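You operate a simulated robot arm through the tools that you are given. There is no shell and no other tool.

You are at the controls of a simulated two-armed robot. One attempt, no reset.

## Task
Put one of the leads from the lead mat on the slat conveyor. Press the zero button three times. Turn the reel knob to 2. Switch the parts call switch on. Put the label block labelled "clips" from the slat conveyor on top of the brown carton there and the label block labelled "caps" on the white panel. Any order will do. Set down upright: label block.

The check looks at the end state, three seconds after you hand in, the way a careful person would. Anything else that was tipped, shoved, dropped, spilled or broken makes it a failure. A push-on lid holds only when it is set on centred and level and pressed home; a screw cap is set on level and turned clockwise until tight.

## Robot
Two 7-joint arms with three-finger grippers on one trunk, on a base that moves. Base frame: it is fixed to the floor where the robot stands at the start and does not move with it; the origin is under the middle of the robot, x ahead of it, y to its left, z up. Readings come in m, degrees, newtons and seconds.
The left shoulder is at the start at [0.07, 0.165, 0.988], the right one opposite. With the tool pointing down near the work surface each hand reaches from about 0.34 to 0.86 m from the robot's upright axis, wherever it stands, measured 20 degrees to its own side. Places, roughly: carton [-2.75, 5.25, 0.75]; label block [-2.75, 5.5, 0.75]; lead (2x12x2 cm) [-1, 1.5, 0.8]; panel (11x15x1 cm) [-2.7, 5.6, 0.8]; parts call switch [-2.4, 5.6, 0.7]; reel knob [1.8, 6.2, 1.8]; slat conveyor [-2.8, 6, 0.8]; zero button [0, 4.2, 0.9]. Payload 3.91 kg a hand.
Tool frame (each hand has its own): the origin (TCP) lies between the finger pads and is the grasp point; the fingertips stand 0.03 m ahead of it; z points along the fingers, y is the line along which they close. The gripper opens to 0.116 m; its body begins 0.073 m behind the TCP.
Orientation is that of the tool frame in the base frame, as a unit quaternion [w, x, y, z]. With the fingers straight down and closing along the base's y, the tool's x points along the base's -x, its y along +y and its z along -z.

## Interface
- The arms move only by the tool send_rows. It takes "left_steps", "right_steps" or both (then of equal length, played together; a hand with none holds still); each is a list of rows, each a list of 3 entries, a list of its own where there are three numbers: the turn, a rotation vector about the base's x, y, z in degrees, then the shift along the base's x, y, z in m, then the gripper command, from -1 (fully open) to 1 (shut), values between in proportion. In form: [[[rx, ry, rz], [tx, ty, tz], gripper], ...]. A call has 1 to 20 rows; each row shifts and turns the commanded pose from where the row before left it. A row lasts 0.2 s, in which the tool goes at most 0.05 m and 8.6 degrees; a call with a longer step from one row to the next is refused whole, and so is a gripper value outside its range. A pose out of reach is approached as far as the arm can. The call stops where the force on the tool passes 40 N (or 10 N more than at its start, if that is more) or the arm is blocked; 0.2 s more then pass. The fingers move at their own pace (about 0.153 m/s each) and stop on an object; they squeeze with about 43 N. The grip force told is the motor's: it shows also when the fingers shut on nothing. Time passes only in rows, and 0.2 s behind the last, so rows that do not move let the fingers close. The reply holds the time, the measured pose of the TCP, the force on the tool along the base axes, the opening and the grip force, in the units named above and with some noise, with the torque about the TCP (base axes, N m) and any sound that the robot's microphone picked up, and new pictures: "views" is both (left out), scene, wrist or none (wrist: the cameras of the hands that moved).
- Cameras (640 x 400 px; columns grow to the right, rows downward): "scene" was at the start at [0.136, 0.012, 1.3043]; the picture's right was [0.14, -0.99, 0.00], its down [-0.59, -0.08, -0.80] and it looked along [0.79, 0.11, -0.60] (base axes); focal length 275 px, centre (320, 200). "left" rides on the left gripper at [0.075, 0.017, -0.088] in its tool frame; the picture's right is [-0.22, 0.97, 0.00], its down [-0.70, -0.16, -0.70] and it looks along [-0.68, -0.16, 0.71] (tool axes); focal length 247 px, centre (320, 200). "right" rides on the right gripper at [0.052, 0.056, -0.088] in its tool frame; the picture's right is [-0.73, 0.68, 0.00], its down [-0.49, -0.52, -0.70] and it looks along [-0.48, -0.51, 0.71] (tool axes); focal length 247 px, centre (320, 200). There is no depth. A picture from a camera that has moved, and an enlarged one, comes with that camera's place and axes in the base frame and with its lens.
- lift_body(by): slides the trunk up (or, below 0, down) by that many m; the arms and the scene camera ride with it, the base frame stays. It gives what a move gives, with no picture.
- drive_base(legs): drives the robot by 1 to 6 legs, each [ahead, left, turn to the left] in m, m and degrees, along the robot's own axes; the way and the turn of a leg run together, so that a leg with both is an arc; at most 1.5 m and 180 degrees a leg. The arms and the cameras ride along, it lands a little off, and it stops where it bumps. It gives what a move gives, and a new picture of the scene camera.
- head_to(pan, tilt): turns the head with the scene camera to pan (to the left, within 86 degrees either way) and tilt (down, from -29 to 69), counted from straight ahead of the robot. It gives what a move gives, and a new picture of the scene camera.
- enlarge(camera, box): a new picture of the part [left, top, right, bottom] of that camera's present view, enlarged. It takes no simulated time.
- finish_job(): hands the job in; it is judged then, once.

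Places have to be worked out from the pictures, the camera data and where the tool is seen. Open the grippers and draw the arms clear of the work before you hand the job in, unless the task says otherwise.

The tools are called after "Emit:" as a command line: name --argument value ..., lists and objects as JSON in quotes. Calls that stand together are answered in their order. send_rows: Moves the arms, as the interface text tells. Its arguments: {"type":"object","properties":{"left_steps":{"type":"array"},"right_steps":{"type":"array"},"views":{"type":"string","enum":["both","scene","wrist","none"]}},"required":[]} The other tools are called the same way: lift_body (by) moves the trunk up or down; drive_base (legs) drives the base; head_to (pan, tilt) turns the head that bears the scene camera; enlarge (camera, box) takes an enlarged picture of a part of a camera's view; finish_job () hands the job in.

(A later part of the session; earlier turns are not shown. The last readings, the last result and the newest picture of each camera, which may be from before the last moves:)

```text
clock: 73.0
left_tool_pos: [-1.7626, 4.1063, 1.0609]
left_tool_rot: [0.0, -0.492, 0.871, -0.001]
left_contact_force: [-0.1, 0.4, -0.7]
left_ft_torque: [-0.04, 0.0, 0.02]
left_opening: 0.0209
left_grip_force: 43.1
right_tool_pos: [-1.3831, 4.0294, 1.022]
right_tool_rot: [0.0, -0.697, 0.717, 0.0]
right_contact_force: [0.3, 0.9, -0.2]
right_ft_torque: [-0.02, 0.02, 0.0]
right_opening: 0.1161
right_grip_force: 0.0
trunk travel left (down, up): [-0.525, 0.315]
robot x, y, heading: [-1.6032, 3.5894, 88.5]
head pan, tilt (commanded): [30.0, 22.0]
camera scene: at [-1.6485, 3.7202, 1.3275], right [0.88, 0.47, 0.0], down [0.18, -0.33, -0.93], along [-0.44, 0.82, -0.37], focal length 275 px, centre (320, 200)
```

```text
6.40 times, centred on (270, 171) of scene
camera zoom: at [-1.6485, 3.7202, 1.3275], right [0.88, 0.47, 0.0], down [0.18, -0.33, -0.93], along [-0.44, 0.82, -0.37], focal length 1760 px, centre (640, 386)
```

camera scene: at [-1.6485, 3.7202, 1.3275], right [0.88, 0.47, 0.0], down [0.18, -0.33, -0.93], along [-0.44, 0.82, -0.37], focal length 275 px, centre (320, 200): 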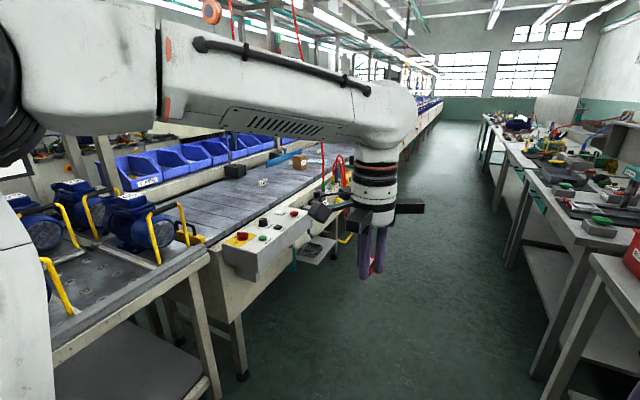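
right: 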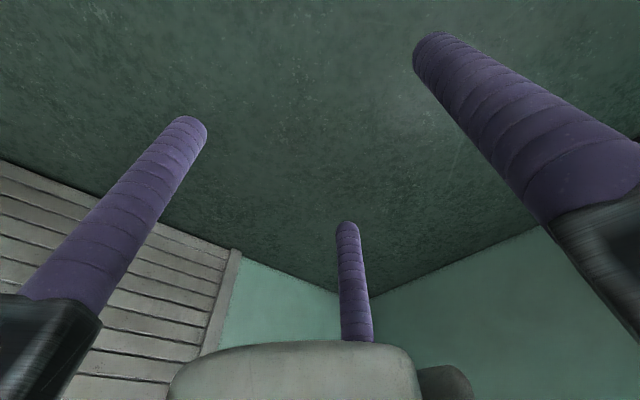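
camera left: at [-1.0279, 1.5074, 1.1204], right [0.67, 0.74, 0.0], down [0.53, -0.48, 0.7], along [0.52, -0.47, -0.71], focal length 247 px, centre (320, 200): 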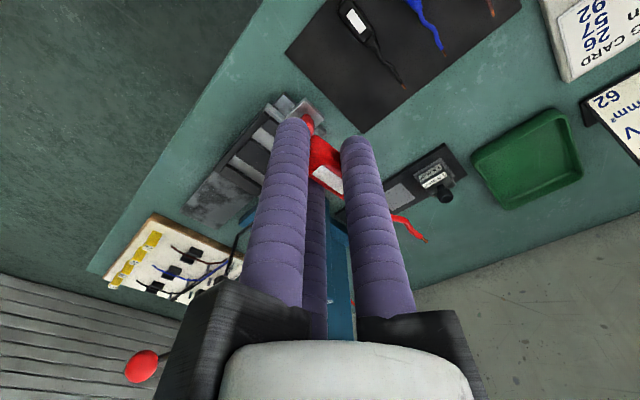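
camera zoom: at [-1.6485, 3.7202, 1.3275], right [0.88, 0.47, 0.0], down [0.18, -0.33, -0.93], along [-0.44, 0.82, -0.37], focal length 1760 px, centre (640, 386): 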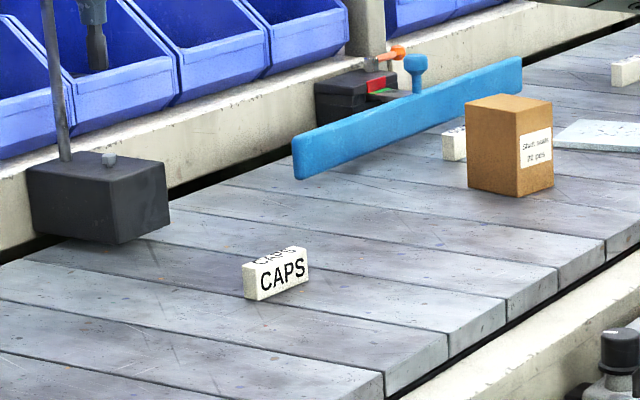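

The "CAPS" block stands on the slats, the carton and white panel are farther along, and another white block is partly hidden behind the carton. A red cable seems to hang nearby, so I turn the head to get a better look at it and the area beyond.

Emit:
head_to --pan 22 --tilt 5

Emit:
enlarge --camera "scene" --box '[120, 0, 400, 175]'

```text
clock: 73.8
left_tool_pos: [-1.7633, 4.1052, 1.062]
left_tool_rot: [0.0, -0.492, 0.871, -0.001]
left_contact_force: [-0.8, 0.5, 0.2]
left_ft_torque: [-0.01, 0.01, 0.02]
left_opening: 0.021
left_grip_force: 42.8
right_tool_pos: [-1.3835, 4.0298, 1.0223]
right_tool_rot: [-0.001, -0.697, 0.717, 0.0]
right_contact_force: [0.3, -0.6, -0.3]
right_ft_torque: [0.0, 0.0, 0.01]
right_opening: 0.1159
right_grip_force: 0.1
trunk travel left (down, up): [-0.525, 0.315]
robot x, y, heading: [-1.6071, 3.59, 88.2]
head pan, tilt (commanded): [22.0, 5.0]
camera scene: at [-1.6365, 3.7245, 1.355], right [0.94, 0.35, 0.0], down [0.03, -0.08, -1.0], along [-0.35, 0.93, -0.09], focal length 275 px, centre (320, 200)
```

scene: 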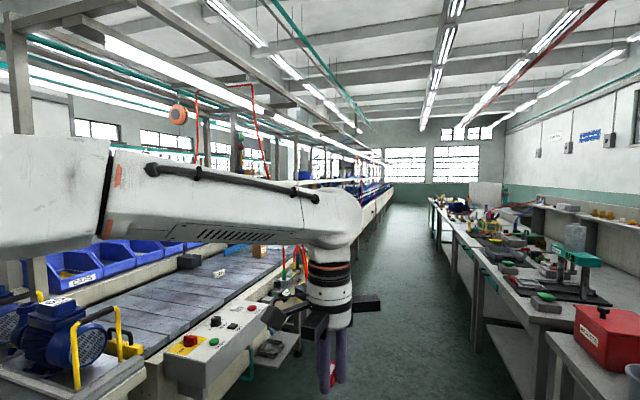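

```text
2.29 times, centred on (260, 88) of scene
camera zoom: at [-1.6365, 3.7245, 1.355], right [0.94, 0.35, 0.0], down [0.03, -0.08, -1.0], along [-0.35, 0.93, -0.09], focal length 628 px, centre (457, 457)
```

zoom: 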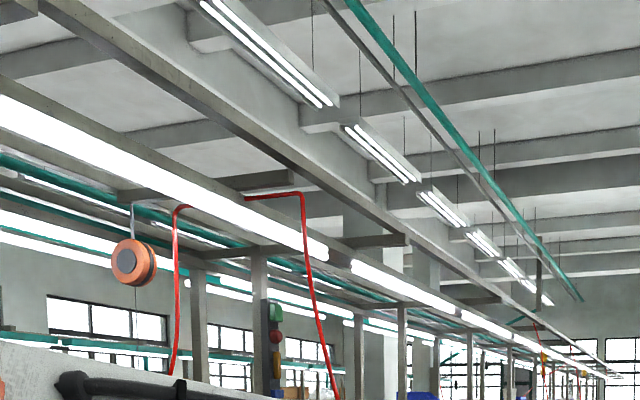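

The cable drops from the overhead frame to a unit on the conveyor's near rail (around [-2.4, 5.2]). I drive further up the aisle to view the workplace from abreast.

Emit:
drive_base --legs '[[1.2, 0, 1.8]]'

Emit:
head_to --pan 60 --tilt 25

```text
clock: 79.9
left_tool_pos: [-1.7602, 5.2898, 1.0614]
left_tool_rot: [0.001, -0.505, 0.863, -0.001]
left_contact_force: [0.6, -0.6, -0.3]
left_ft_torque: [0.0, -0.01, 0.03]
left_opening: 0.021
left_grip_force: 43.2
right_tool_pos: [-1.3774, 5.2256, 1.0219]
right_tool_rot: [0.0, -0.706, 0.708, 0.0]
right_contact_force: [0.2, 0.0, 0.4]
right_ft_torque: [0.0, 0.0, -0.02]
right_opening: 0.116
right_grip_force: 0.0
trunk travel left (down, up): [-0.525, 0.315]
robot x, y, heading: [-1.5889, 4.7759, 89.8]
head pan, tilt (commanded): [22.0, 5.0]
camera scene: at [-1.6223, 4.9127, 1.3551], right [0.93, 0.37, 0.0], down [0.03, -0.08, -1.0], along [-0.37, 0.92, -0.09], focal length 275 px, centre (320, 200)
```

scene: 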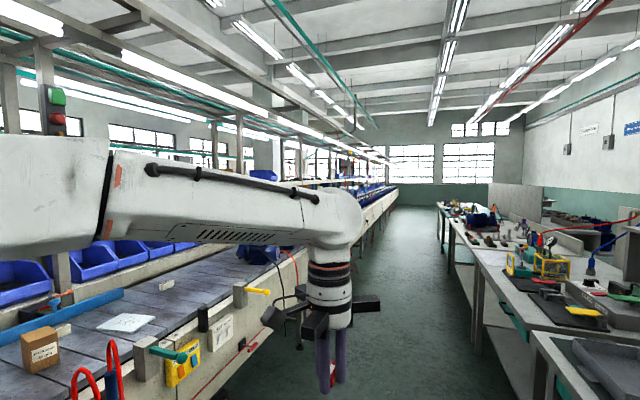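

```text
clock: 80.9
left_tool_pos: [-1.7577, 5.2895, 1.0613]
left_tool_rot: [0.001, -0.504, 0.864, -0.001]
left_contact_force: [0.8, -1.2, -0.3]
left_ft_torque: [-0.01, 0.01, 0.0]
left_opening: 0.0212
left_grip_force: 42.7
right_tool_pos: [-1.3778, 5.2235, 1.0222]
right_tool_rot: [0.0, -0.707, 0.707, 0.0]
right_contact_force: [-0.3, 0.1, 0.3]
right_ft_torque: [0.02, 0.0, -0.02]
right_opening: 0.1161
right_grip_force: 0.2
trunk travel left (down, up): [-0.525, 0.315]
robot x, y, heading: [-1.5879, 4.7791, 89.9]
head pan, tilt (commanded): [60.0, 25.0]
camera scene: at [-1.6677, 4.8736, 1.3227], right [0.5, 0.86, 0.0], down [0.37, -0.21, -0.91], along [-0.78, 0.45, -0.42], focal length 275 px, centre (320, 200)
```

scene: 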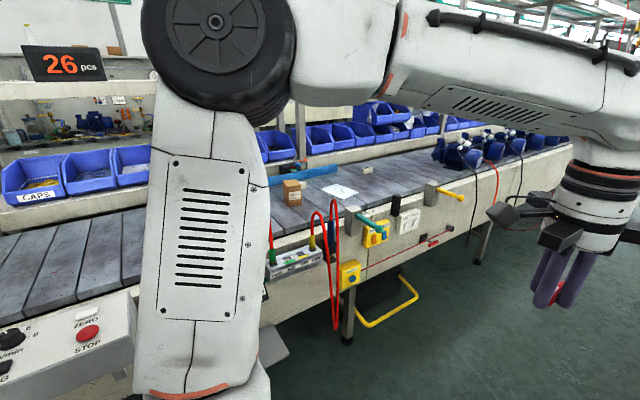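

Now I can see the switches on the conveyor's near side. I enlarge to identify the parts call switch and the blocks.

Emit:
enlarge --camera "scene" --box '[255, 150, 475, 300]'

Emit:
enlarge --camera "scene" --box '[335, 180, 455, 290]'

```text
2.67 times, centred on (365, 225) of scene
camera zoom: at [-1.6677, 4.8736, 1.3227], right [0.5, 0.86, 0.0], down [0.37, -0.21, -0.91], along [-0.78, 0.45, -0.42], focal length 733 px, centre (200, 133)
```

zoom: 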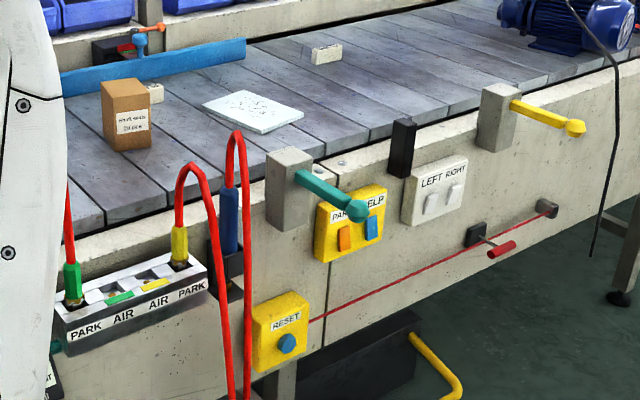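

```text
3.64 times, centred on (395, 235) of scene
camera zoom: at [-1.6677, 4.8736, 1.3227], right [0.5, 0.86, 0.0], down [0.37, -0.21, -0.91], along [-0.78, 0.45, -0.42], focal length 1000 px, centre (47, 73)
```

zoom: 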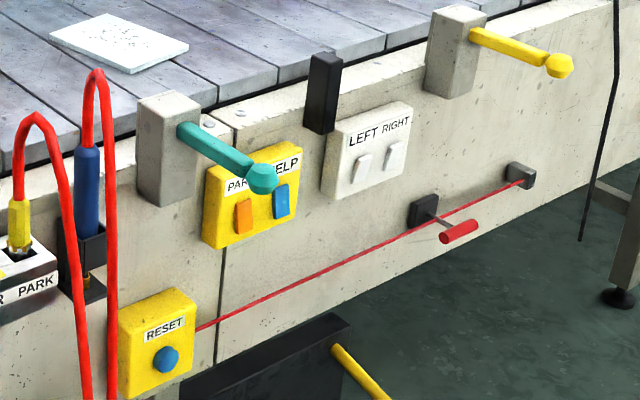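

The yellow plate holds "PARTS" (orange rocker) and "HELP" (blue rocker). Triangulating from two views: slat surface z ≈ 0.80, carton ≈ [-2.66, 5.30], panel ≈ [-2.67, 5.56], CAPS block ≈ [-2.69, 4.94], two other blocks ≈ [-2.82, 5.44] and [-2.83, 5.85]. I turn left to face the conveyor here, clear of it.

Emit:
drive_base --legs '[[0, 0, 90]]'

Emit:
head_to --pan -15 --tilt 25

```text
clock: 85.1
left_tool_pos: [-2.1043, 4.619, 1.0612]
left_tool_rot: [0.0, 0.964, -0.266, 0.0]
left_contact_force: [0.8, -0.4, -1.0]
left_ft_torque: [0.0, 0.0, -0.04]
left_opening: 0.0211
left_grip_force: 42.9
right_tool_pos: [-2.0287, 4.9979, 1.0214]
right_tool_rot: [0.0, 1.0, -0.013, 0.0]
right_contact_force: [-0.5, 0.2, 0.4]
right_ft_torque: [0.02, -0.05, -0.03]
right_opening: 0.1158
right_grip_force: 0.1
trunk travel left (down, up): [-0.525, 0.315]
robot x, y, heading: [-1.5893, 4.776, 178.7]
head pan, tilt (commanded): [60.0, 25.0]
camera scene: at [-1.6866, 4.6997, 1.3227], right [-0.85, 0.52, 0.0], down [0.22, 0.36, -0.91], along [-0.47, -0.77, -0.42], focal length 275 px, centre (320, 200)
```

scene: 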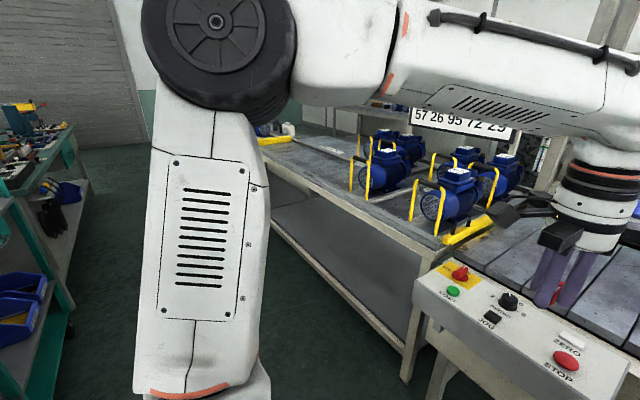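

```text
clock: 86.6
left_tool_pos: [-2.104, 4.6182, 1.0612]
left_tool_rot: [0.0, 0.964, -0.266, 0.0]
left_contact_force: [0.5, 0.5, 0.6]
left_ft_torque: [0.02, -0.02, 0.02]
left_opening: 0.0208
left_grip_force: 43.3
right_tool_pos: [-2.0288, 4.9981, 1.0217]
right_tool_rot: [-0.001, 1.0, -0.013, 0.001]
right_contact_force: [-0.1, 0.5, -0.1]
right_ft_torque: [-0.02, 0.0, 0.02]
right_opening: 0.116
right_grip_force: 0.1
trunk travel left (down, up): [-0.525, 0.315]
robot x, y, heading: [-1.5912, 4.7765, 178.6]
head pan, tilt (commanded): [-15.0, 25.0]
camera scene: at [-1.7268, 4.8045, 1.3227], right [0.28, 0.96, 0.0], down [0.41, -0.12, -0.91], along [-0.87, 0.26, -0.42], focal length 275 px, centre (320, 200)
```

scene: 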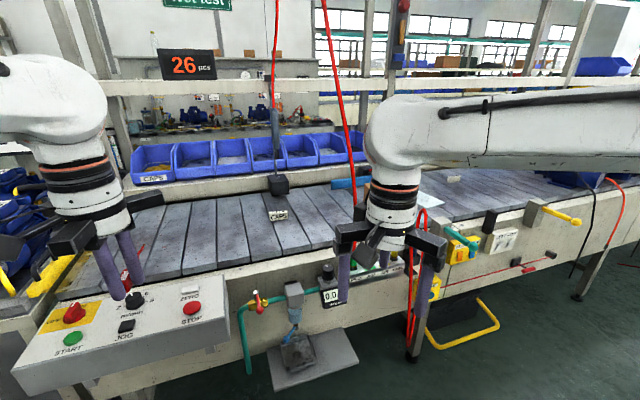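

The control box here carries its own ZERO/STOP keys (not the listed zero button, which is at [0, 4.2]). A shelf juts out under the conveyor, so I look steeply down to see how far my base reaches.

Emit:
head_to --pan 0 --tilt 69

Emit:
head_to --pan -50 --tilt 55

```text
clock: 87.7
left_tool_pos: [-2.1041, 4.6188, 1.0608]
left_tool_rot: [-0.001, 0.964, -0.267, 0.001]
left_contact_force: [-0.8, 0.5, -0.2]
left_ft_torque: [0.0, -0.01, 0.02]
left_opening: 0.0212
left_grip_force: 42.6
right_tool_pos: [-2.0285, 4.9991, 1.0215]
right_tool_rot: [0.0, 1.0, -0.013, 0.0]
right_contact_force: [0.7, 0.2, -0.2]
right_ft_torque: [-0.03, -0.03, -0.02]
right_opening: 0.1162
right_grip_force: 0.1
trunk travel left (down, up): [-0.525, 0.315]
robot x, y, heading: [-1.5856, 4.7789, 178.5]
head pan, tilt (commanded): [0.0, 68.8]
camera scene: at [-1.6944, 4.7799, 1.2633], right [0.03, 1.0, 0.0], down [0.93, -0.02, -0.36], along [-0.36, 0.01, -0.93], focal length 275 px, centre (320, 200)
```

scene: 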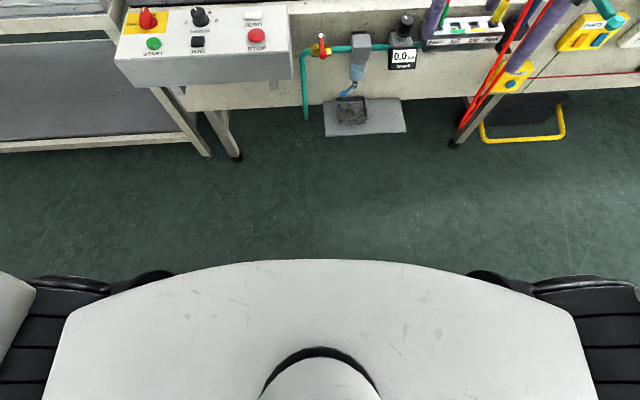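

```text
clock: 88.9
left_tool_pos: [-2.1037, 4.6182, 1.062]
left_tool_rot: [-0.001, 0.964, -0.267, 0.0]
left_contact_force: [0.3, -0.4, 0.3]
left_ft_torque: [0.01, -0.02, 0.02]
left_opening: 0.0209
left_grip_force: 43.0
right_tool_pos: [-2.0286, 4.999, 1.0225]
right_tool_rot: [0.0, 1.0, -0.014, 0.0]
right_contact_force: [0.3, 0.1, -0.6]
right_ft_torque: [-0.01, -0.01, -0.02]
right_opening: 0.116
right_grip_force: 0.1
trunk travel left (down, up): [-0.525, 0.315]
robot x, y, heading: [-1.5858, 4.7719, 178.5]
head pan, tilt (commanded): [-50.0, 55.0]
camera scene: at [-1.6833, 4.8348, 1.2786], right [0.78, 0.62, 0.0], down [0.51, -0.64, -0.57], along [-0.36, 0.45, -0.82], focal length 275 px, centre (320, 200)
```

scene: 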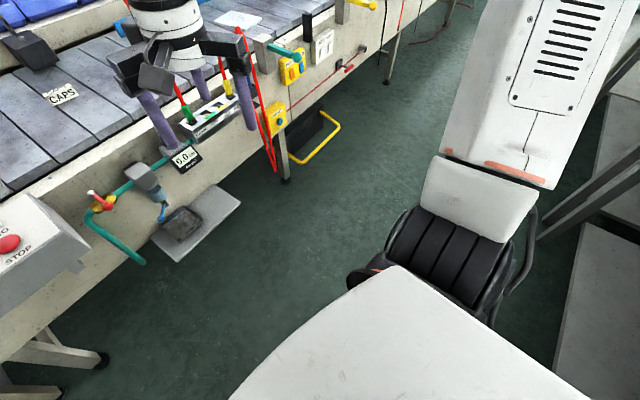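

My torso front is only ~0.15 m ahead of the axis and the base stays within 0.3 m. A red cable rises near [-2.38, 5.12, 0.78] to [-2.47, 5.08, 1.32]; I'll keep away from it by working on CAPS and the lead from y ≈ 4.77. I first move the right hand inward, away from that cable.

Emit:
send_rows --right_steps '[[[0, 0, 0], [0, -0.04, 0.02], 0], [[0, 0, 0], [0, -0.04, 0.02], 0], [[0, 0, 0], [0, -0.04, 0.0], 0]]' --views "none"

Emit:
drive_base --legs '[[0.2, 0, 1.5]]'

Emit:
head_to --pan -10 --tilt 40

```text
clock: 89.7
left_tool_pos: [-2.1042, 4.6174, 1.0605]
left_tool_rot: [-0.002, 0.964, -0.267, 0.0]
left_contact_force: [-0.2, 0.0, -1.4]
left_ft_torque: [0.02, -0.01, 0.04]
left_opening: 0.021
left_grip_force: 42.7
right_tool_pos: [-2.0287, 4.8748, 1.0603]
right_tool_rot: [-0.001, 1.0, -0.012, 0.0]
right_contact_force: [-1.0, -0.4, 0.1]
right_ft_torque: [0.07, 0.03, -0.02]
right_opening: 0.0579
right_grip_force: 0.1
trunk travel left (down, up): [-0.525, 0.315]
robot x, y, heading: [-1.5902, 4.7764, 178.5]
head pan, tilt (commanded): [-50.0, 55.0]
```

```text
clock: 91.3
left_tool_pos: [-2.3018, 4.6084, 1.061]
left_tool_rot: [-0.001, 0.968, -0.253, 0.0]
left_contact_force: [-0.6, 0.5, -0.3]
left_ft_torque: [0.03, -0.04, 0.01]
left_opening: 0.0209
left_grip_force: 42.8
right_tool_pos: [-2.234, 4.867, 1.0597]
right_tool_rot: [0.0, 1.0, 0.0, 0.0]
right_contact_force: [-0.6, -0.3, -0.1]
right_ft_torque: [-0.01, -0.01, -0.01]
right_opening: 0.0581
right_grip_force: 0.1
trunk travel left (down, up): [-0.525, 0.315]
robot x, y, heading: [-1.7894, 4.7803, -179.7]
head pan, tilt (commanded): [-50.0, 55.0]
camera scene: at [-1.8881, 4.8346, 1.2786], right [0.76, 0.64, 0.0], down [0.53, -0.63, -0.57], along [-0.37, 0.44, -0.82], focal length 275 px, centre (320, 200)
```

scene: 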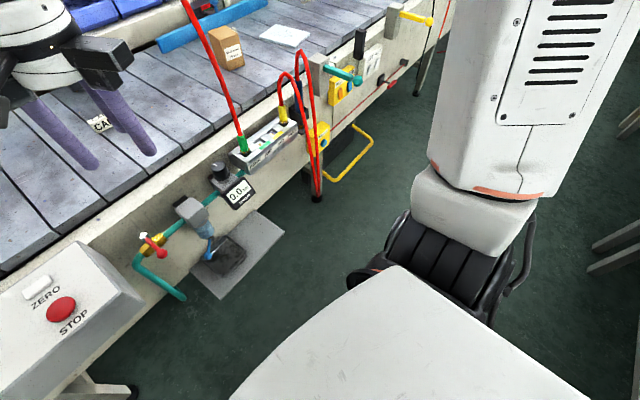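

```text
clock: 92.4
left_tool_pos: [-2.3011, 4.6071, 1.0608]
left_tool_rot: [-0.001, 0.967, -0.253, 0.0]
left_contact_force: [-0.1, 0.9, -1.2]
left_ft_torque: [-0.03, 0.0, 0.01]
left_opening: 0.0209
left_grip_force: 43.4
right_tool_pos: [-2.2334, 4.8674, 1.0607]
right_tool_rot: [0.0, 1.0, 0.001, -0.001]
right_contact_force: [-0.7, 0.8, 0.9]
right_ft_torque: [-0.01, 0.02, -0.02]
right_opening: 0.058
right_grip_force: 0.1
trunk travel left (down, up): [-0.525, 0.315]
robot x, y, heading: [-1.787, 4.7781, -179.9]
head pan, tilt (commanded): [-10.0, 40.0]
camera scene: at [-1.9251, 4.7941, 1.2993], right [0.17, 0.98, 0.0], down [0.63, -0.11, -0.77], along [-0.75, 0.13, -0.64], focal length 275 px, centre (320, 200)
```

scene: 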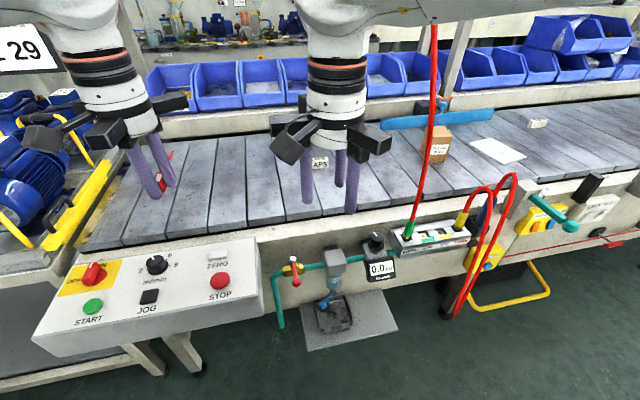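

CAPS computes to [-2.68, 4.925], and the slats near y 4.6 are empty, a good spot for the lead. I inch 9 cm closer, keeping clear of the shelf below.

Emit:
drive_base --legs '[[0.09, 0, 0]]'

Emit:
send_rows --left_steps '[[[0, 0, 0], [-0.045, 0, 0], 1], [[0, 0, 0], [-0.045, 0, 0], 1], [[0, 0, 0], [-0.045, 0, 0], 1], [[0, 0, 0], [-0.045, 0, -0.02], 1], [[0, 0, 0], [0, 0, -0.045], 1], [[0, 0, 0], [0, 0, -0.045], 1], [[0, 0, 0], [0, 0, -0.03], 1]]' --views "both"

```text
clock: 93.5
left_tool_pos: [-2.3937, 4.606, 1.0614]
left_tool_rot: [-0.001, 0.967, -0.253, 0.0]
left_contact_force: [-1.1, 0.0, -1.4]
left_ft_torque: [-0.03, -0.04, -0.01]
left_opening: 0.0212
left_grip_force: 43.0
right_tool_pos: [-2.3257, 4.8663, 1.0589]
right_tool_rot: [0.0, 1.0, 0.002, 0.0]
right_contact_force: [-0.2, 0.8, 0.6]
right_ft_torque: [-0.03, -0.04, -0.03]
right_opening: 0.0579
right_grip_force: 0.1
trunk travel left (down, up): [-0.525, 0.315]
robot x, y, heading: [-1.8788, 4.78, -179.7]
head pan, tilt (commanded): [-10.0, 40.0]
camera scene: at [-2.0168, 4.7937, 1.2993], right [0.17, 0.99, 0.0], down [0.63, -0.11, -0.77], along [-0.75, 0.13, -0.64], focal length 275 px, centre (320, 200)
```

scene: 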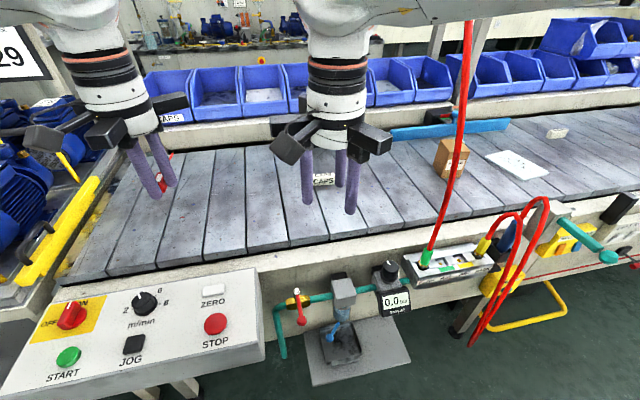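

```text
clock: 95.1
left_tool_pos: [-2.5743, 4.6057, 0.9182]
left_tool_rot: [-0.001, 0.968, -0.252, 0.0]
left_contact_force: [-0.2, -1.1, -0.2]
left_ft_torque: [0.0, -0.01, 0.0]
left_opening: 0.0211
left_grip_force: 43.4
right_tool_pos: [-2.3249, 4.8668, 1.0598]
right_tool_rot: [0.0, 1.0, 0.002, 0.0]
right_contact_force: [-0.2, 0.3, 0.1]
right_ft_torque: [0.0, -0.01, -0.01]
right_opening: 0.0581
right_grip_force: 0.1
trunk travel left (down, up): [-0.525, 0.315]
robot x, y, heading: [-1.8847, 4.7834, -179.6]
head pan, tilt (commanded): [-10.0, 40.0]
camera scene: at [-2.0165, 4.7934, 1.2993], right [0.17, 0.99, 0.0], down [0.63, -0.11, -0.77], along [-0.75, 0.13, -0.64], focal length 275 px, centre (320, 200)
camera left: at [-2.5158, 4.5531, 1.0071], right [-0.67, -0.74, 0.0], down [-0.53, 0.48, 0.7], along [-0.52, 0.47, -0.71], focal length 247 px, centre (320, 200)
```

scene: 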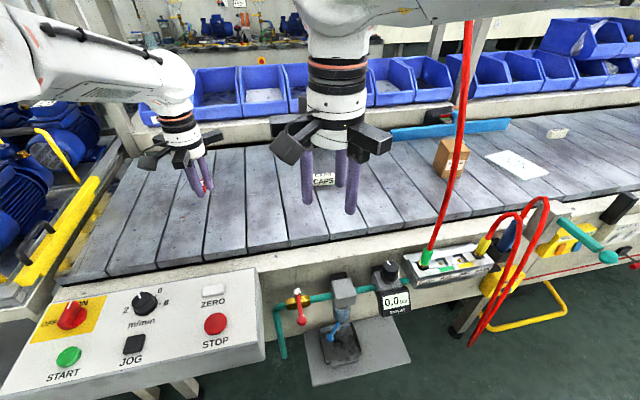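
left: 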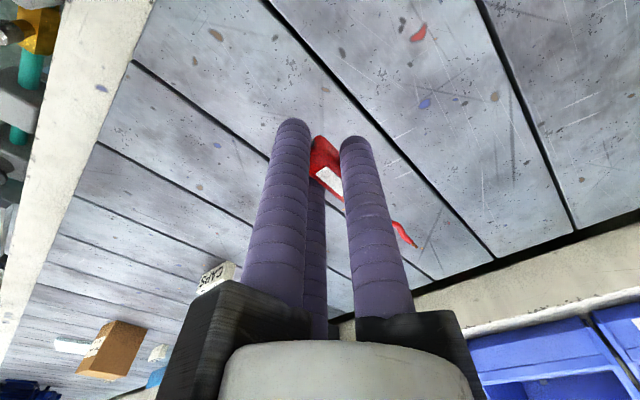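

The left hand hovers over bare slats near y 4.6. I lower gently until the lead touches.

Emit:
send_rows --left_steps '[[[0, 0, 0], [0, 0, -0.04], 1], [[0, 0, 0], [0, 0, -0.025], 1], [[0, 0, 0], [0, 0, -0.007], 1], [[0, 0, 0], [0, 0, -0.005], 1], [[0, 0, 0], [0, 0, 0], 1]]' --views "wrist"

```text
clock: 96.3
left_tool_pos: [-2.5726, 4.6044, 0.8439]
left_tool_rot: [-0.001, 0.967, -0.253, 0.0]
left_contact_force: [-2.0, -0.4, -1.1]
left_ft_torque: [0.0, -0.04, -0.01]
left_opening: 0.0208
left_grip_force: 42.6
right_tool_pos: [-2.3243, 4.8665, 1.0594]
right_tool_rot: [0.0, 1.0, 0.001, 0.0]
right_contact_force: [-1.0, -0.6, 0.3]
right_ft_torque: [0.01, 0.01, 0.02]
right_opening: 0.0579
right_grip_force: 0.1
trunk travel left (down, up): [-0.525, 0.315]
robot x, y, heading: [-1.8843, 4.7786, -179.8]
head pan, tilt (commanded): [-10.0, 40.0]
camera left: at [-2.5149, 4.553, 0.9321], right [-0.67, -0.74, 0.0], down [-0.53, 0.48, 0.7], along [-0.52, 0.47, -0.71], focal length 247 px, centre (320, 200)
```

left: 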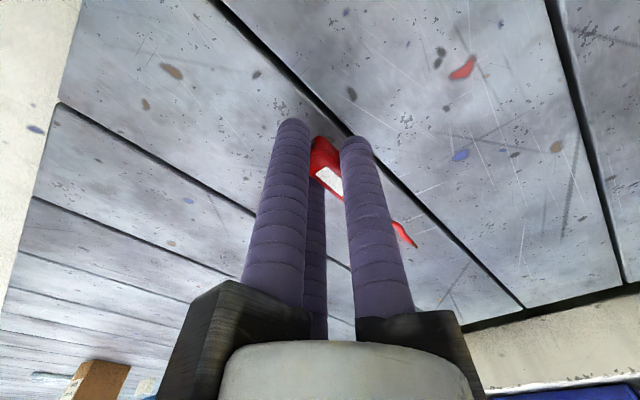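

No contact yet at z 0.844. A slat seam runs at y ≈ 4.59 right beside the lead, so I shift 4 cm toward the slat's middle and go on lowering.

Emit:
send_rows --left_steps '[[[0, 0, 0], [0, 0.04, 0.004], 1], [[0, 0, 0], [0, 0, -0.008], 1], [[0, 0, 0], [0, 0, -0.004], 1], [[0, 0, 0], [0, 0, -0.003], 1], [[0, 0, 0], [0, 0, 0], 1]]' --views "wrist"

```text
clock: 97.5
left_tool_pos: [-2.5727, 4.6461, 0.8328]
left_tool_rot: [0.0, 0.967, -0.254, 0.0]
left_contact_force: [0.4, 0.4, -0.8]
left_ft_torque: [0.01, 0.01, 0.0]
left_opening: 0.021
left_grip_force: 42.9
right_tool_pos: [-2.3245, 4.8664, 1.0604]
right_tool_rot: [0.0, 1.0, 0.002, -0.001]
right_contact_force: [-0.3, -0.3, -0.3]
right_ft_torque: [-0.01, -0.04, 0.0]
right_opening: 0.0578
right_grip_force: 0.2
trunk travel left (down, up): [-0.525, 0.315]
robot x, y, heading: [-1.882, 4.7769, -179.8]
head pan, tilt (commanded): [-10.0, 40.0]
camera left: at [-2.515, 4.5947, 0.9216], right [-0.67, -0.74, 0.0], down [-0.53, 0.48, 0.7], along [-0.52, 0.47, -0.71], focal length 247 px, centre (320, 200)
```

left: 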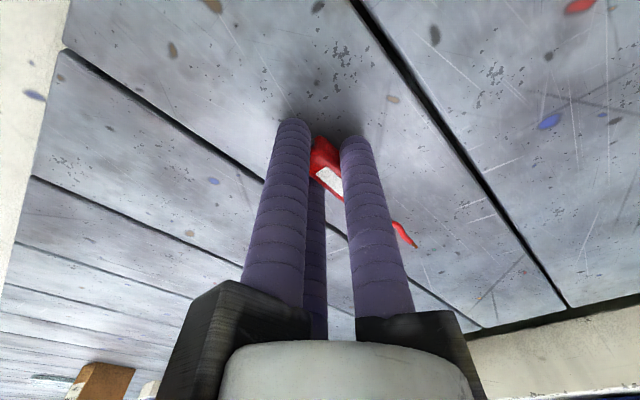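

Still free of contact at 0.833; I keep lowering in small steps.

Emit:
send_rows --left_steps '[[[0, 0, 0], [0, 0, -0.003], 1], [[0, 0, 0], [0, 0, -0.003], 1], [[0, 0, 0], [0, 0, 0], 1]]' --views "none"

```text
clock: 98.3
left_tool_pos: [-2.5729, 4.6478, 0.8298]
left_tool_rot: [0.0, 0.968, -0.252, -0.003]
left_contact_force: [-0.2, 0.7, 19.2]
left_ft_torque: [-0.02, 0.07, -0.04]
left_opening: 0.0213
left_grip_force: 43.2
right_tool_pos: [-2.322, 4.8674, 1.0612]
right_tool_rot: [0.0, 1.0, 0.001, -0.001]
right_contact_force: [-0.8, -0.3, 0.2]
right_ft_torque: [-0.03, -0.02, -0.04]
right_opening: 0.0581
right_grip_force: 0.0
trunk travel left (down, up): [-0.525, 0.315]
robot x, y, heading: [-1.8842, 4.7822, -179.7]
head pan, tilt (commanded): [-10.0, 40.0]
```

Contact at TCP 0.830 (slat surface z ≈ 0.80). I ease up 2 mm, open partly and rise.

Emit:
send_rows --left_steps '[[[0, 0, 0], [0, 0, 0.003], 1], [[0, 0, 0], [0, 0, 0], 0.5], [[0, 0, 0], [0, 0, 0], 0.2], [[0, 0, 0], [0, 0, 0], 0.2], [[0, 0, 0], [0, 0, 0.03], 0.2], [[0, 0, 0], [0, 0, 0.045], 0.2], [[0, 0, 0], [0, 0, 0.045], 0.2], [[0, 0, 0], [0, 0, 0.045], 0.2]]' --views "both"

```text
clock: 100.1
left_tool_pos: [-2.5712, 4.6457, 0.9946]
left_tool_rot: [-0.001, 0.967, -0.254, 0.001]
left_contact_force: [0.5, 0.0, -0.8]
left_ft_torque: [0.02, 0.05, 0.01]
left_opening: 0.0466
left_grip_force: 0.0
right_tool_pos: [-2.3245, 4.8672, 1.0603]
right_tool_rot: [0.0, 1.0, 0.001, -0.002]
right_contact_force: [0.2, 0.5, -0.2]
right_ft_torque: [-0.03, 0.01, -0.02]
right_opening: 0.0582
right_grip_force: 0.0
trunk travel left (down, up): [-0.525, 0.315]
robot x, y, heading: [-1.88, 4.7809, -179.9]
head pan, tilt (commanded): [-10.0, 40.0]
camera scene: at [-2.0149, 4.7939, 1.2994], right [0.17, 0.99, 0.0], down [0.63, -0.11, -0.77], along [-0.76, 0.13, -0.64], focal length 275 px, centre (320, 200)
camera left: at [-2.5139, 4.5945, 1.0833], right [-0.67, -0.74, 0.0], down [-0.53, 0.48, 0.7], along [-0.52, 0.47, -0.71], focal length 247 px, centre (320, 200)
```

scene: 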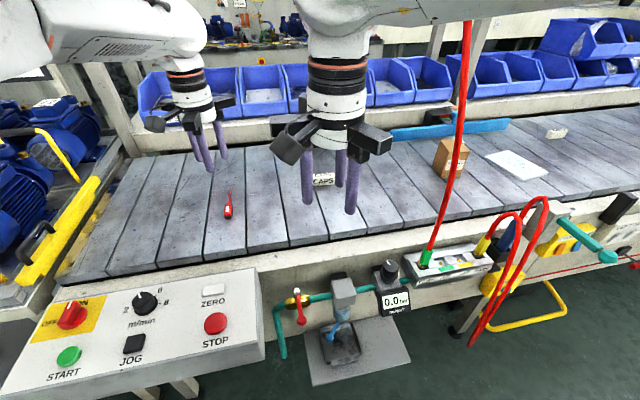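
left: 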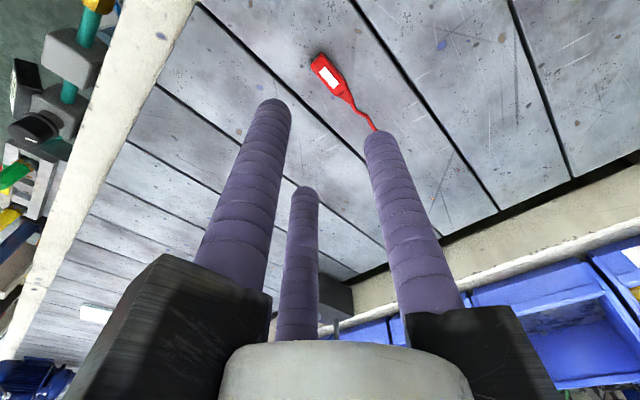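

The red lead lies flat on the slats, released. I retract the left hand and enlarge the CAPS block.

Emit:
send_rows --left_steps '[[[0, 0, 0], [0.04, -0.01, 0.02], 0], [[0, 0, 0], [0.045, 0, 0.02], 0], [[0, 0, 0], [0.045, 0, 0.0], 0], [[0, 0, 0], [0.045, 0, 0.0], 0]]' --views "none"

Emit:
enlarge --camera "scene" --box '[270, 140, 370, 220]'

Emit:
enlarge --camera "scene" --box '[400, 100, 620, 230]'

Emit:
enlarge --camera "right" --box '[0, 0, 640, 400]'

```text
clock: 101.1
left_tool_pos: [-2.3952, 4.6339, 1.0365]
left_tool_rot: [-0.002, 0.968, -0.253, -0.001]
left_contact_force: [-0.3, -1.1, -1.0]
left_ft_torque: [0.03, 0.01, 0.0]
left_opening: 0.0583
left_grip_force: 0.1
right_tool_pos: [-2.3238, 4.8638, 1.0612]
right_tool_rot: [0.0, 1.0, 0.002, -0.001]
right_contact_force: [0.4, -0.4, -0.1]
right_ft_torque: [0.05, 0.04, 0.01]
right_opening: 0.0581
right_grip_force: 0.0
trunk travel left (down, up): [-0.525, 0.315]
robot x, y, heading: [-1.8805, 4.7822, -179.6]
head pan, tilt (commanded): [-10.0, 40.0]
```

```text
5.00 times, centred on (320, 180) of scene
camera zoom: at [-2.0145, 4.7908, 1.2996], right [0.17, 0.99, 0.0], down [0.63, -0.11, -0.77], along [-0.76, 0.13, -0.64], focal length 1375 px, centre (320, 300)
```

zoom: 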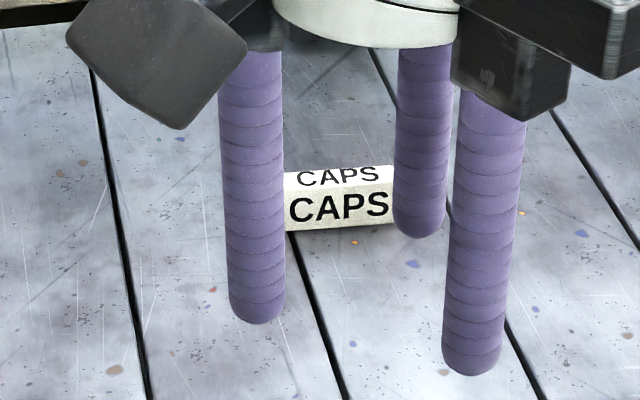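

```text
2.91 times, centred on (510, 165) of scene
camera zoom: at [-2.0145, 4.7908, 1.2996], right [0.17, 0.99, 0.0], down [0.63, -0.11, -0.77], along [-0.76, 0.13, -0.64], focal length 800 px, centre (-233, 302)
```

zoom: 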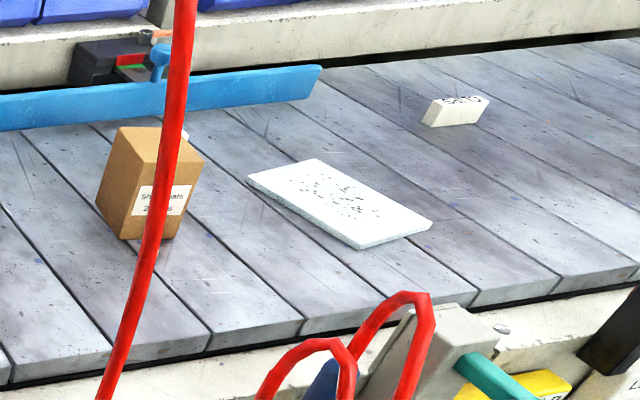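

```text
1.00 times, centred on (320, 200) of right (not enlarged: the box is as wide or as high as the picture)
camera zoom: at [-2.2708, 4.8071, 1.1489], right [-0.73, -0.68, 0.0], down [-0.49, 0.52, 0.7], along [-0.48, 0.51, -0.71], focal length 247 px, centre (320, 200)
```

zoom: 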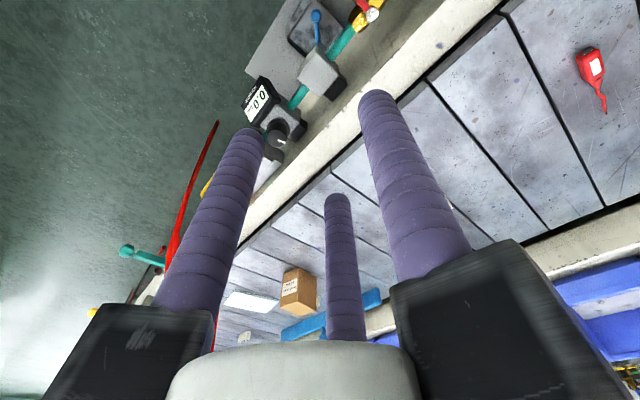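

The lead is in place; "CAPS" stands with its printed face toward me. I raise the right hand so the block is unobstructed in the scene view and enlarge again.

Emit:
send_rows --right_steps '[[[0, 0, 0], [0, 0, 0.045], 0], [[0, 0, 0], [0, 0, 0.045], 0], [[0, 0, 0], [0, 0, 0.02], 0]]' --views "none"

Emit:
enlarge --camera "scene" --box '[280, 150, 360, 200]'

```text
clock: 101.9
left_tool_pos: [-2.3964, 4.6365, 1.0356]
left_tool_rot: [0.0, 0.967, -0.253, 0.001]
left_contact_force: [0.2, 0.4, 0.4]
left_ft_torque: [-0.03, 0.02, 0.01]
left_opening: 0.058
left_grip_force: 0.1
right_tool_pos: [-2.3252, 4.8659, 1.1705]
right_tool_rot: [0.001, 1.0, 0.002, -0.001]
right_contact_force: [0.5, 0.3, 0.1]
right_ft_torque: [0.02, -0.01, -0.02]
right_opening: 0.0581
right_grip_force: 0.0
trunk travel left (down, up): [-0.525, 0.315]
robot x, y, heading: [-1.8802, 4.7763, -179.7]
head pan, tilt (commanded): [-10.0, 40.0]
```

```text
8.00 times, centred on (320, 175) of scene
camera zoom: at [-2.0158, 4.794, 1.2993], right [0.17, 0.99, 0.0], down [0.63, -0.11, -0.77], along [-0.75, 0.13, -0.64], focal length 2199 px, centre (320, 400)
```

zoom: 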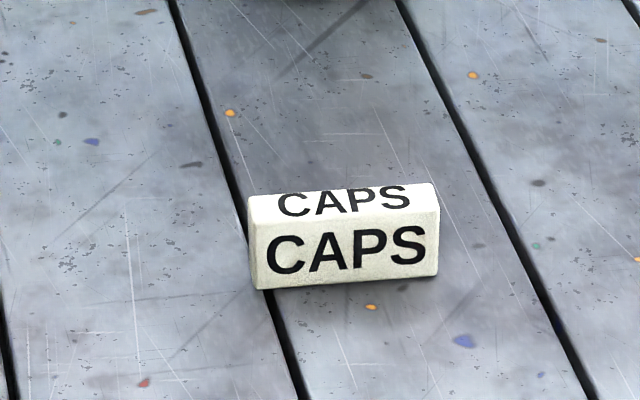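

CAPS measures about 7 x 2 x 3 cm, centre ≈ [-2.678, 4.918, 0.815], long side along y. Before reaching I check the right arm's clearance to the hanging cable.

Emit:
head_to --pan -35 --tilt 10

```text
clock: 102.8
left_tool_pos: [-2.3971, 4.6368, 1.0368]
left_tool_rot: [0.0, 0.967, -0.254, 0.0]
left_contact_force: [0.2, 0.2, 0.1]
left_ft_torque: [0.02, 0.01, 0.02]
left_opening: 0.0579
left_grip_force: 0.1
right_tool_pos: [-2.3261, 4.8651, 1.1699]
right_tool_rot: [0.0, 1.0, 0.002, 0.001]
right_contact_force: [-0.7, -0.4, -0.2]
right_ft_torque: [-0.04, -0.03, 0.01]
right_opening: 0.058
right_grip_force: 0.2
trunk travel left (down, up): [-0.525, 0.315]
robot x, y, heading: [-1.8835, 4.7811, -179.7]
head pan, tilt (commanded): [-35.0, 10.0]
camera scene: at [-2.0086, 4.8323, 1.347], right [0.57, 0.82, 0.0], down [0.14, -0.1, -0.98], along [-0.81, 0.56, -0.17], focal length 275 px, centre (320, 200)
```

scene: 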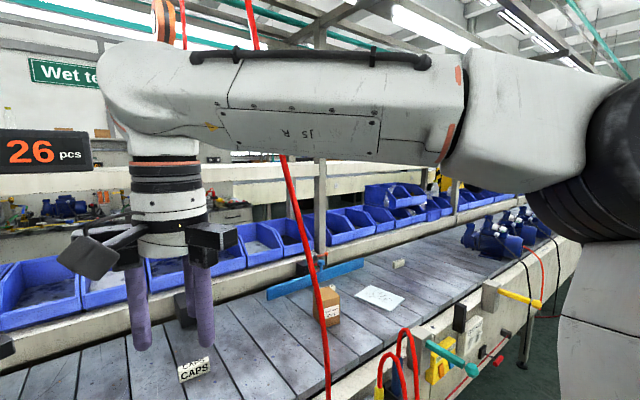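

The right forearm would sweep into the cable, so I'll take CAPS with the left hand from the other side: back off, strafe right to y ≈ 5.2, spread the hands so the cable stays between them, then approach.

Emit:
drive_base --legs '[[-0.35, 0, 0], [0, -0.42, 0]]'

Emit:
send_rows --left_steps '[[[0, 0, 0], [0.01, -0.04, 0.02], 0], [[0, 0, 0], [0, -0.045, 0.02], 0], [[0, 0, 0], [0, -0.045, 0], 0], [[0, 0, 0], [0, -0.03, 0], 0]]' --right_steps '[[[0, 0, 0], [0, 0.045, 0], 0], [[0, 0, 0], [0, 0.045, 0], 0], [[0, 0, 0], [0, 0.045, 0], 0], [[0, 0, 0], [0, 0.03, 0], 0]]' --views "scene"

```text
clock: 107.3
left_tool_pos: [-2.0455, 5.0508, 1.0347]
left_tool_rot: [-0.001, 0.969, -0.248, 0.0]
left_contact_force: [0.5, 0.4, -0.5]
left_ft_torque: [0.01, -0.01, -0.04]
left_opening: 0.0583
left_grip_force: 0.0
right_tool_pos: [-1.9765, 5.2802, 1.1698]
right_tool_rot: [0.0, 1.0, 0.005, 0.001]
right_contact_force: [0.3, -0.3, 0.5]
right_ft_torque: [0.0, -0.01, 0.01]
right_opening: 0.0576
right_grip_force: 0.0
trunk travel left (down, up): [-0.525, 0.315]
robot x, y, heading: [-1.5301, 5.1967, -179.3]
head pan, tilt (commanded): [-35.0, 10.0]
camera scene: at [-1.6594, 5.2507, 1.347], right [0.56, 0.83, 0.0], down [0.14, -0.1, -0.98], along [-0.81, 0.56, -0.17], focal length 275 px, centre (320, 200)
```

scene: 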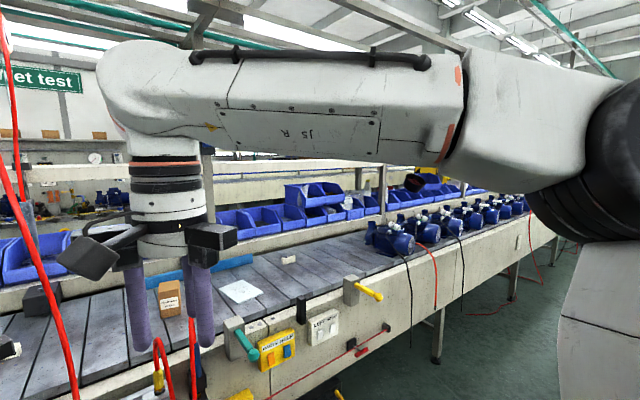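

```text
clock: 108.3
left_tool_pos: [-2.0349, 4.8906, 1.075]
left_tool_rot: [-0.001, 0.968, -0.249, 0.0]
left_contact_force: [-0.3, 0.2, 0.0]
left_ft_torque: [0.01, 0.0, -0.01]
left_opening: 0.0581
left_grip_force: 0.1
right_tool_pos: [-1.9759, 5.4467, 1.1695]
right_tool_rot: [0.0, 1.0, 0.005, 0.0]
right_contact_force: [0.3, 0.1, 0.2]
right_ft_torque: [-0.04, 0.01, 0.02]
right_opening: 0.0583
right_grip_force: 0.1
trunk travel left (down, up): [-0.525, 0.315]
robot x, y, heading: [-1.5311, 5.2002, -179.3]
head pan, tilt (commanded): [-35.0, 10.0]
camera scene: at [-1.6595, 5.2508, 1.347], right [0.56, 0.83, 0.0], down [0.14, -0.1, -0.98], along [-0.81, 0.56, -0.17], focal length 275 px, centre (320, 200)
```

scene: 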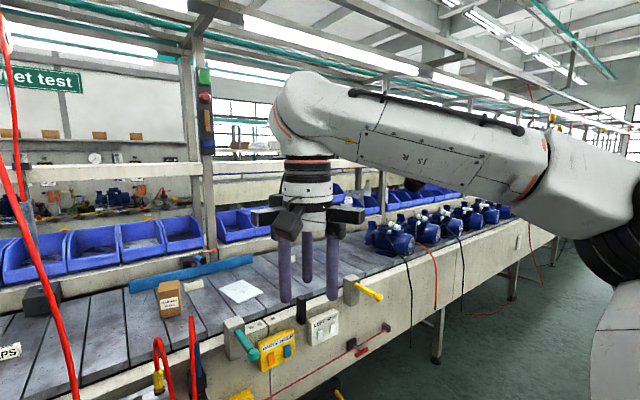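

The hands are spread. I check where the cable hangs relative to both arms before moving ahead.

Emit:
head_to --pan 12 --tilt 25

```text
clock: 109.4
left_tool_pos: [-2.0356, 4.8911, 1.0759]
left_tool_rot: [-0.001, 0.969, -0.249, 0.0]
left_contact_force: [-0.5, -0.8, -0.2]
left_ft_torque: [-0.02, -0.02, 0.0]
left_opening: 0.058
left_grip_force: 0.0
right_tool_pos: [-1.9773, 5.4475, 1.1692]
right_tool_rot: [-0.001, 1.0, 0.006, 0.0]
right_contact_force: [-0.2, 0.0, 0.2]
right_ft_torque: [0.05, 0.01, -0.02]
right_opening: 0.0579
right_grip_force: 0.0
trunk travel left (down, up): [-0.525, 0.315]
robot x, y, heading: [-1.5292, 5.1993, -179.5]
head pan, tilt (commanded): [12.0, 25.0]
camera scene: at [-1.6726, 5.1778, 1.3227], right [-0.22, 0.98, 0.0], down [0.41, 0.09, -0.91], along [-0.88, -0.2, -0.42], focal length 275 px, centre (320, 200)
```

scene: 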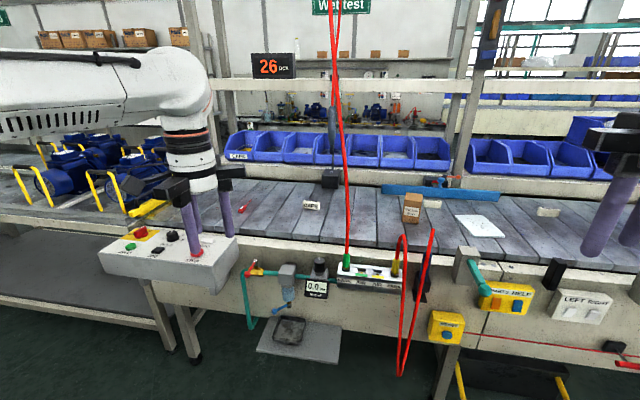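

The cable runs at y ≈ 5.07–5.09, x ≈ -2.41…-2.45; the left hand (y 4.89) and right hand (y 5.45) straddle it with margin. I move ahead 0.39 m.

Emit:
drive_base --legs '[[0.25, 0, -0.6], [0.14, 0, 0]]'

Emit:
head_to --pan 10 --tilt 40

```text
clock: 112.2
left_tool_pos: [-2.4292, 4.8977, 1.0755]
left_tool_rot: [0.0, 0.967, -0.254, 0.0]
left_contact_force: [-1.0, 0.1, -0.1]
left_ft_torque: [-0.02, -0.04, 0.03]
left_opening: 0.0579
left_grip_force: 0.0
right_tool_pos: [-2.3634, 5.4524, 1.1685]
right_tool_rot: [0.0, 1.0, -0.001, 0.0]
right_contact_force: [0.6, 0.3, -0.2]
right_ft_torque: [0.02, -0.06, -0.01]
right_opening: 0.0579
right_grip_force: 0.0
trunk travel left (down, up): [-0.525, 0.315]
robot x, y, heading: [-1.9211, 5.1967, 180.1]
head pan, tilt (commanded): [12.0, 25.0]
camera scene: at [-2.0629, 5.1787, 1.3227], right [-0.21, 0.98, 0.0], down [0.41, 0.09, -0.91], along [-0.89, -0.19, -0.42], focal length 275 px, centre (320, 200)
```

scene: 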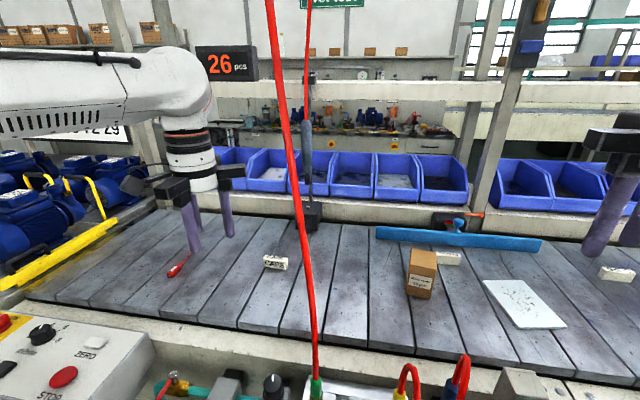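

```text
clock: 113.0
left_tool_pos: [-2.4291, 4.8969, 1.0743]
left_tool_rot: [0.0, 0.967, -0.255, 0.0]
left_contact_force: [-0.6, 0.7, 1.6]
left_ft_torque: [-0.02, 0.02, 0.0]
left_opening: 0.0579
left_grip_force: 0.0
right_tool_pos: [-2.3621, 5.4511, 1.1682]
right_tool_rot: [0.0, 1.0, -0.001, 0.0]
right_contact_force: [0.3, 0.3, 0.2]
right_ft_torque: [-0.02, 0.0, -0.01]
right_opening: 0.0579
right_grip_force: 0.0
trunk travel left (down, up): [-0.525, 0.315]
robot x, y, heading: [-1.921, 5.1983, 180.0]
head pan, tilt (commanded): [10.0, 40.0]
camera scene: at [-2.0558, 5.183, 1.2994], right [-0.17, 0.99, 0.0], down [0.63, 0.11, -0.77], along [-0.76, -0.13, -0.64], focal length 275 px, centre (320, 200)
```

scene: 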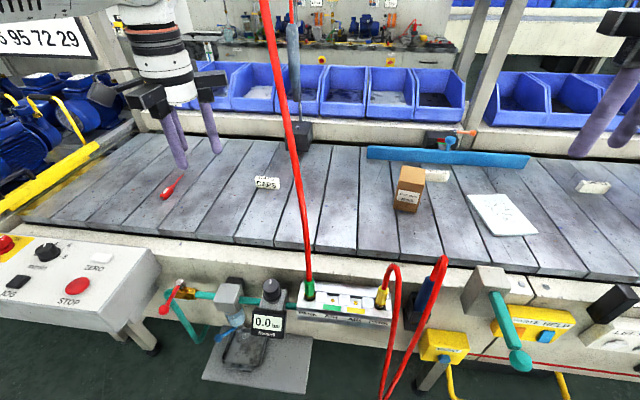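

Good view of everything. I enlarge CAPS, and the blocks behind the carton and beyond the panel to read their labels.

Emit:
enlarge --camera "scene" --box '[230, 160, 310, 210]'

Emit:
enlarge --camera "scene" --box '[380, 140, 540, 240]'

Emit:
enlarge --camera "scene" --box '[560, 160, 640, 210]'

```text
8.00 times, centred on (270, 185) of scene
camera zoom: at [-2.0558, 5.183, 1.2994], right [-0.17, 0.99, 0.0], down [0.63, 0.11, -0.77], along [-0.76, -0.13, -0.64], focal length 2199 px, centre (720, 320)
```

zoom: 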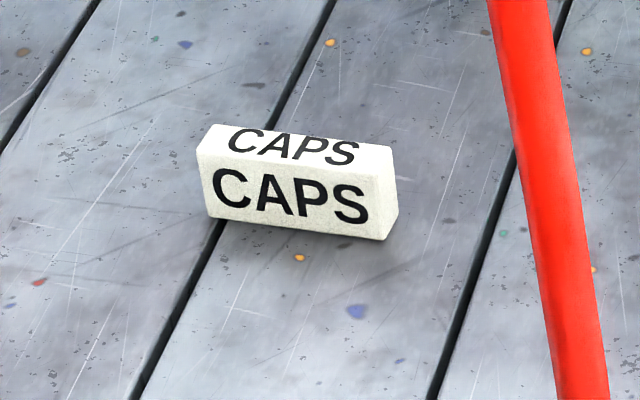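

```text
4.00 times, centred on (460, 190) of scene
camera zoom: at [-2.0558, 5.183, 1.2994], right [-0.17, 0.99, 0.0], down [0.63, 0.11, -0.77], along [-0.76, -0.13, -0.64], focal length 1100 px, centre (-240, 240)
```

zoom: 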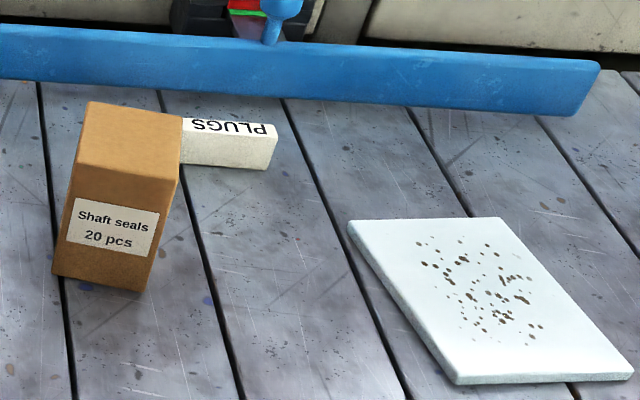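

```text
8.00 times, centred on (600, 185) of scene
camera zoom: at [-2.0558, 5.183, 1.2994], right [-0.17, 0.99, 0.0], down [0.63, 0.11, -0.77], along [-0.76, -0.13, -0.64], focal length 2199 px, centre (-1920, 320)
```

zoom: 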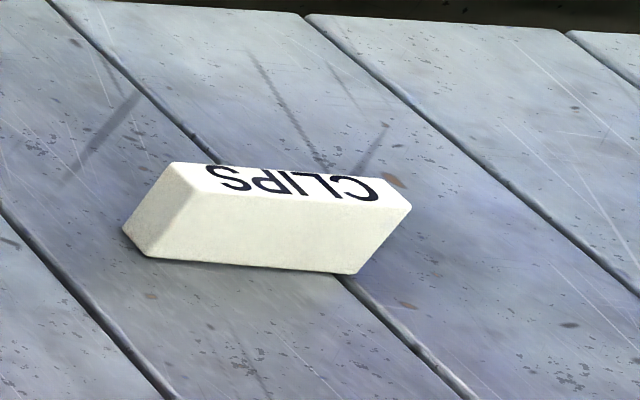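

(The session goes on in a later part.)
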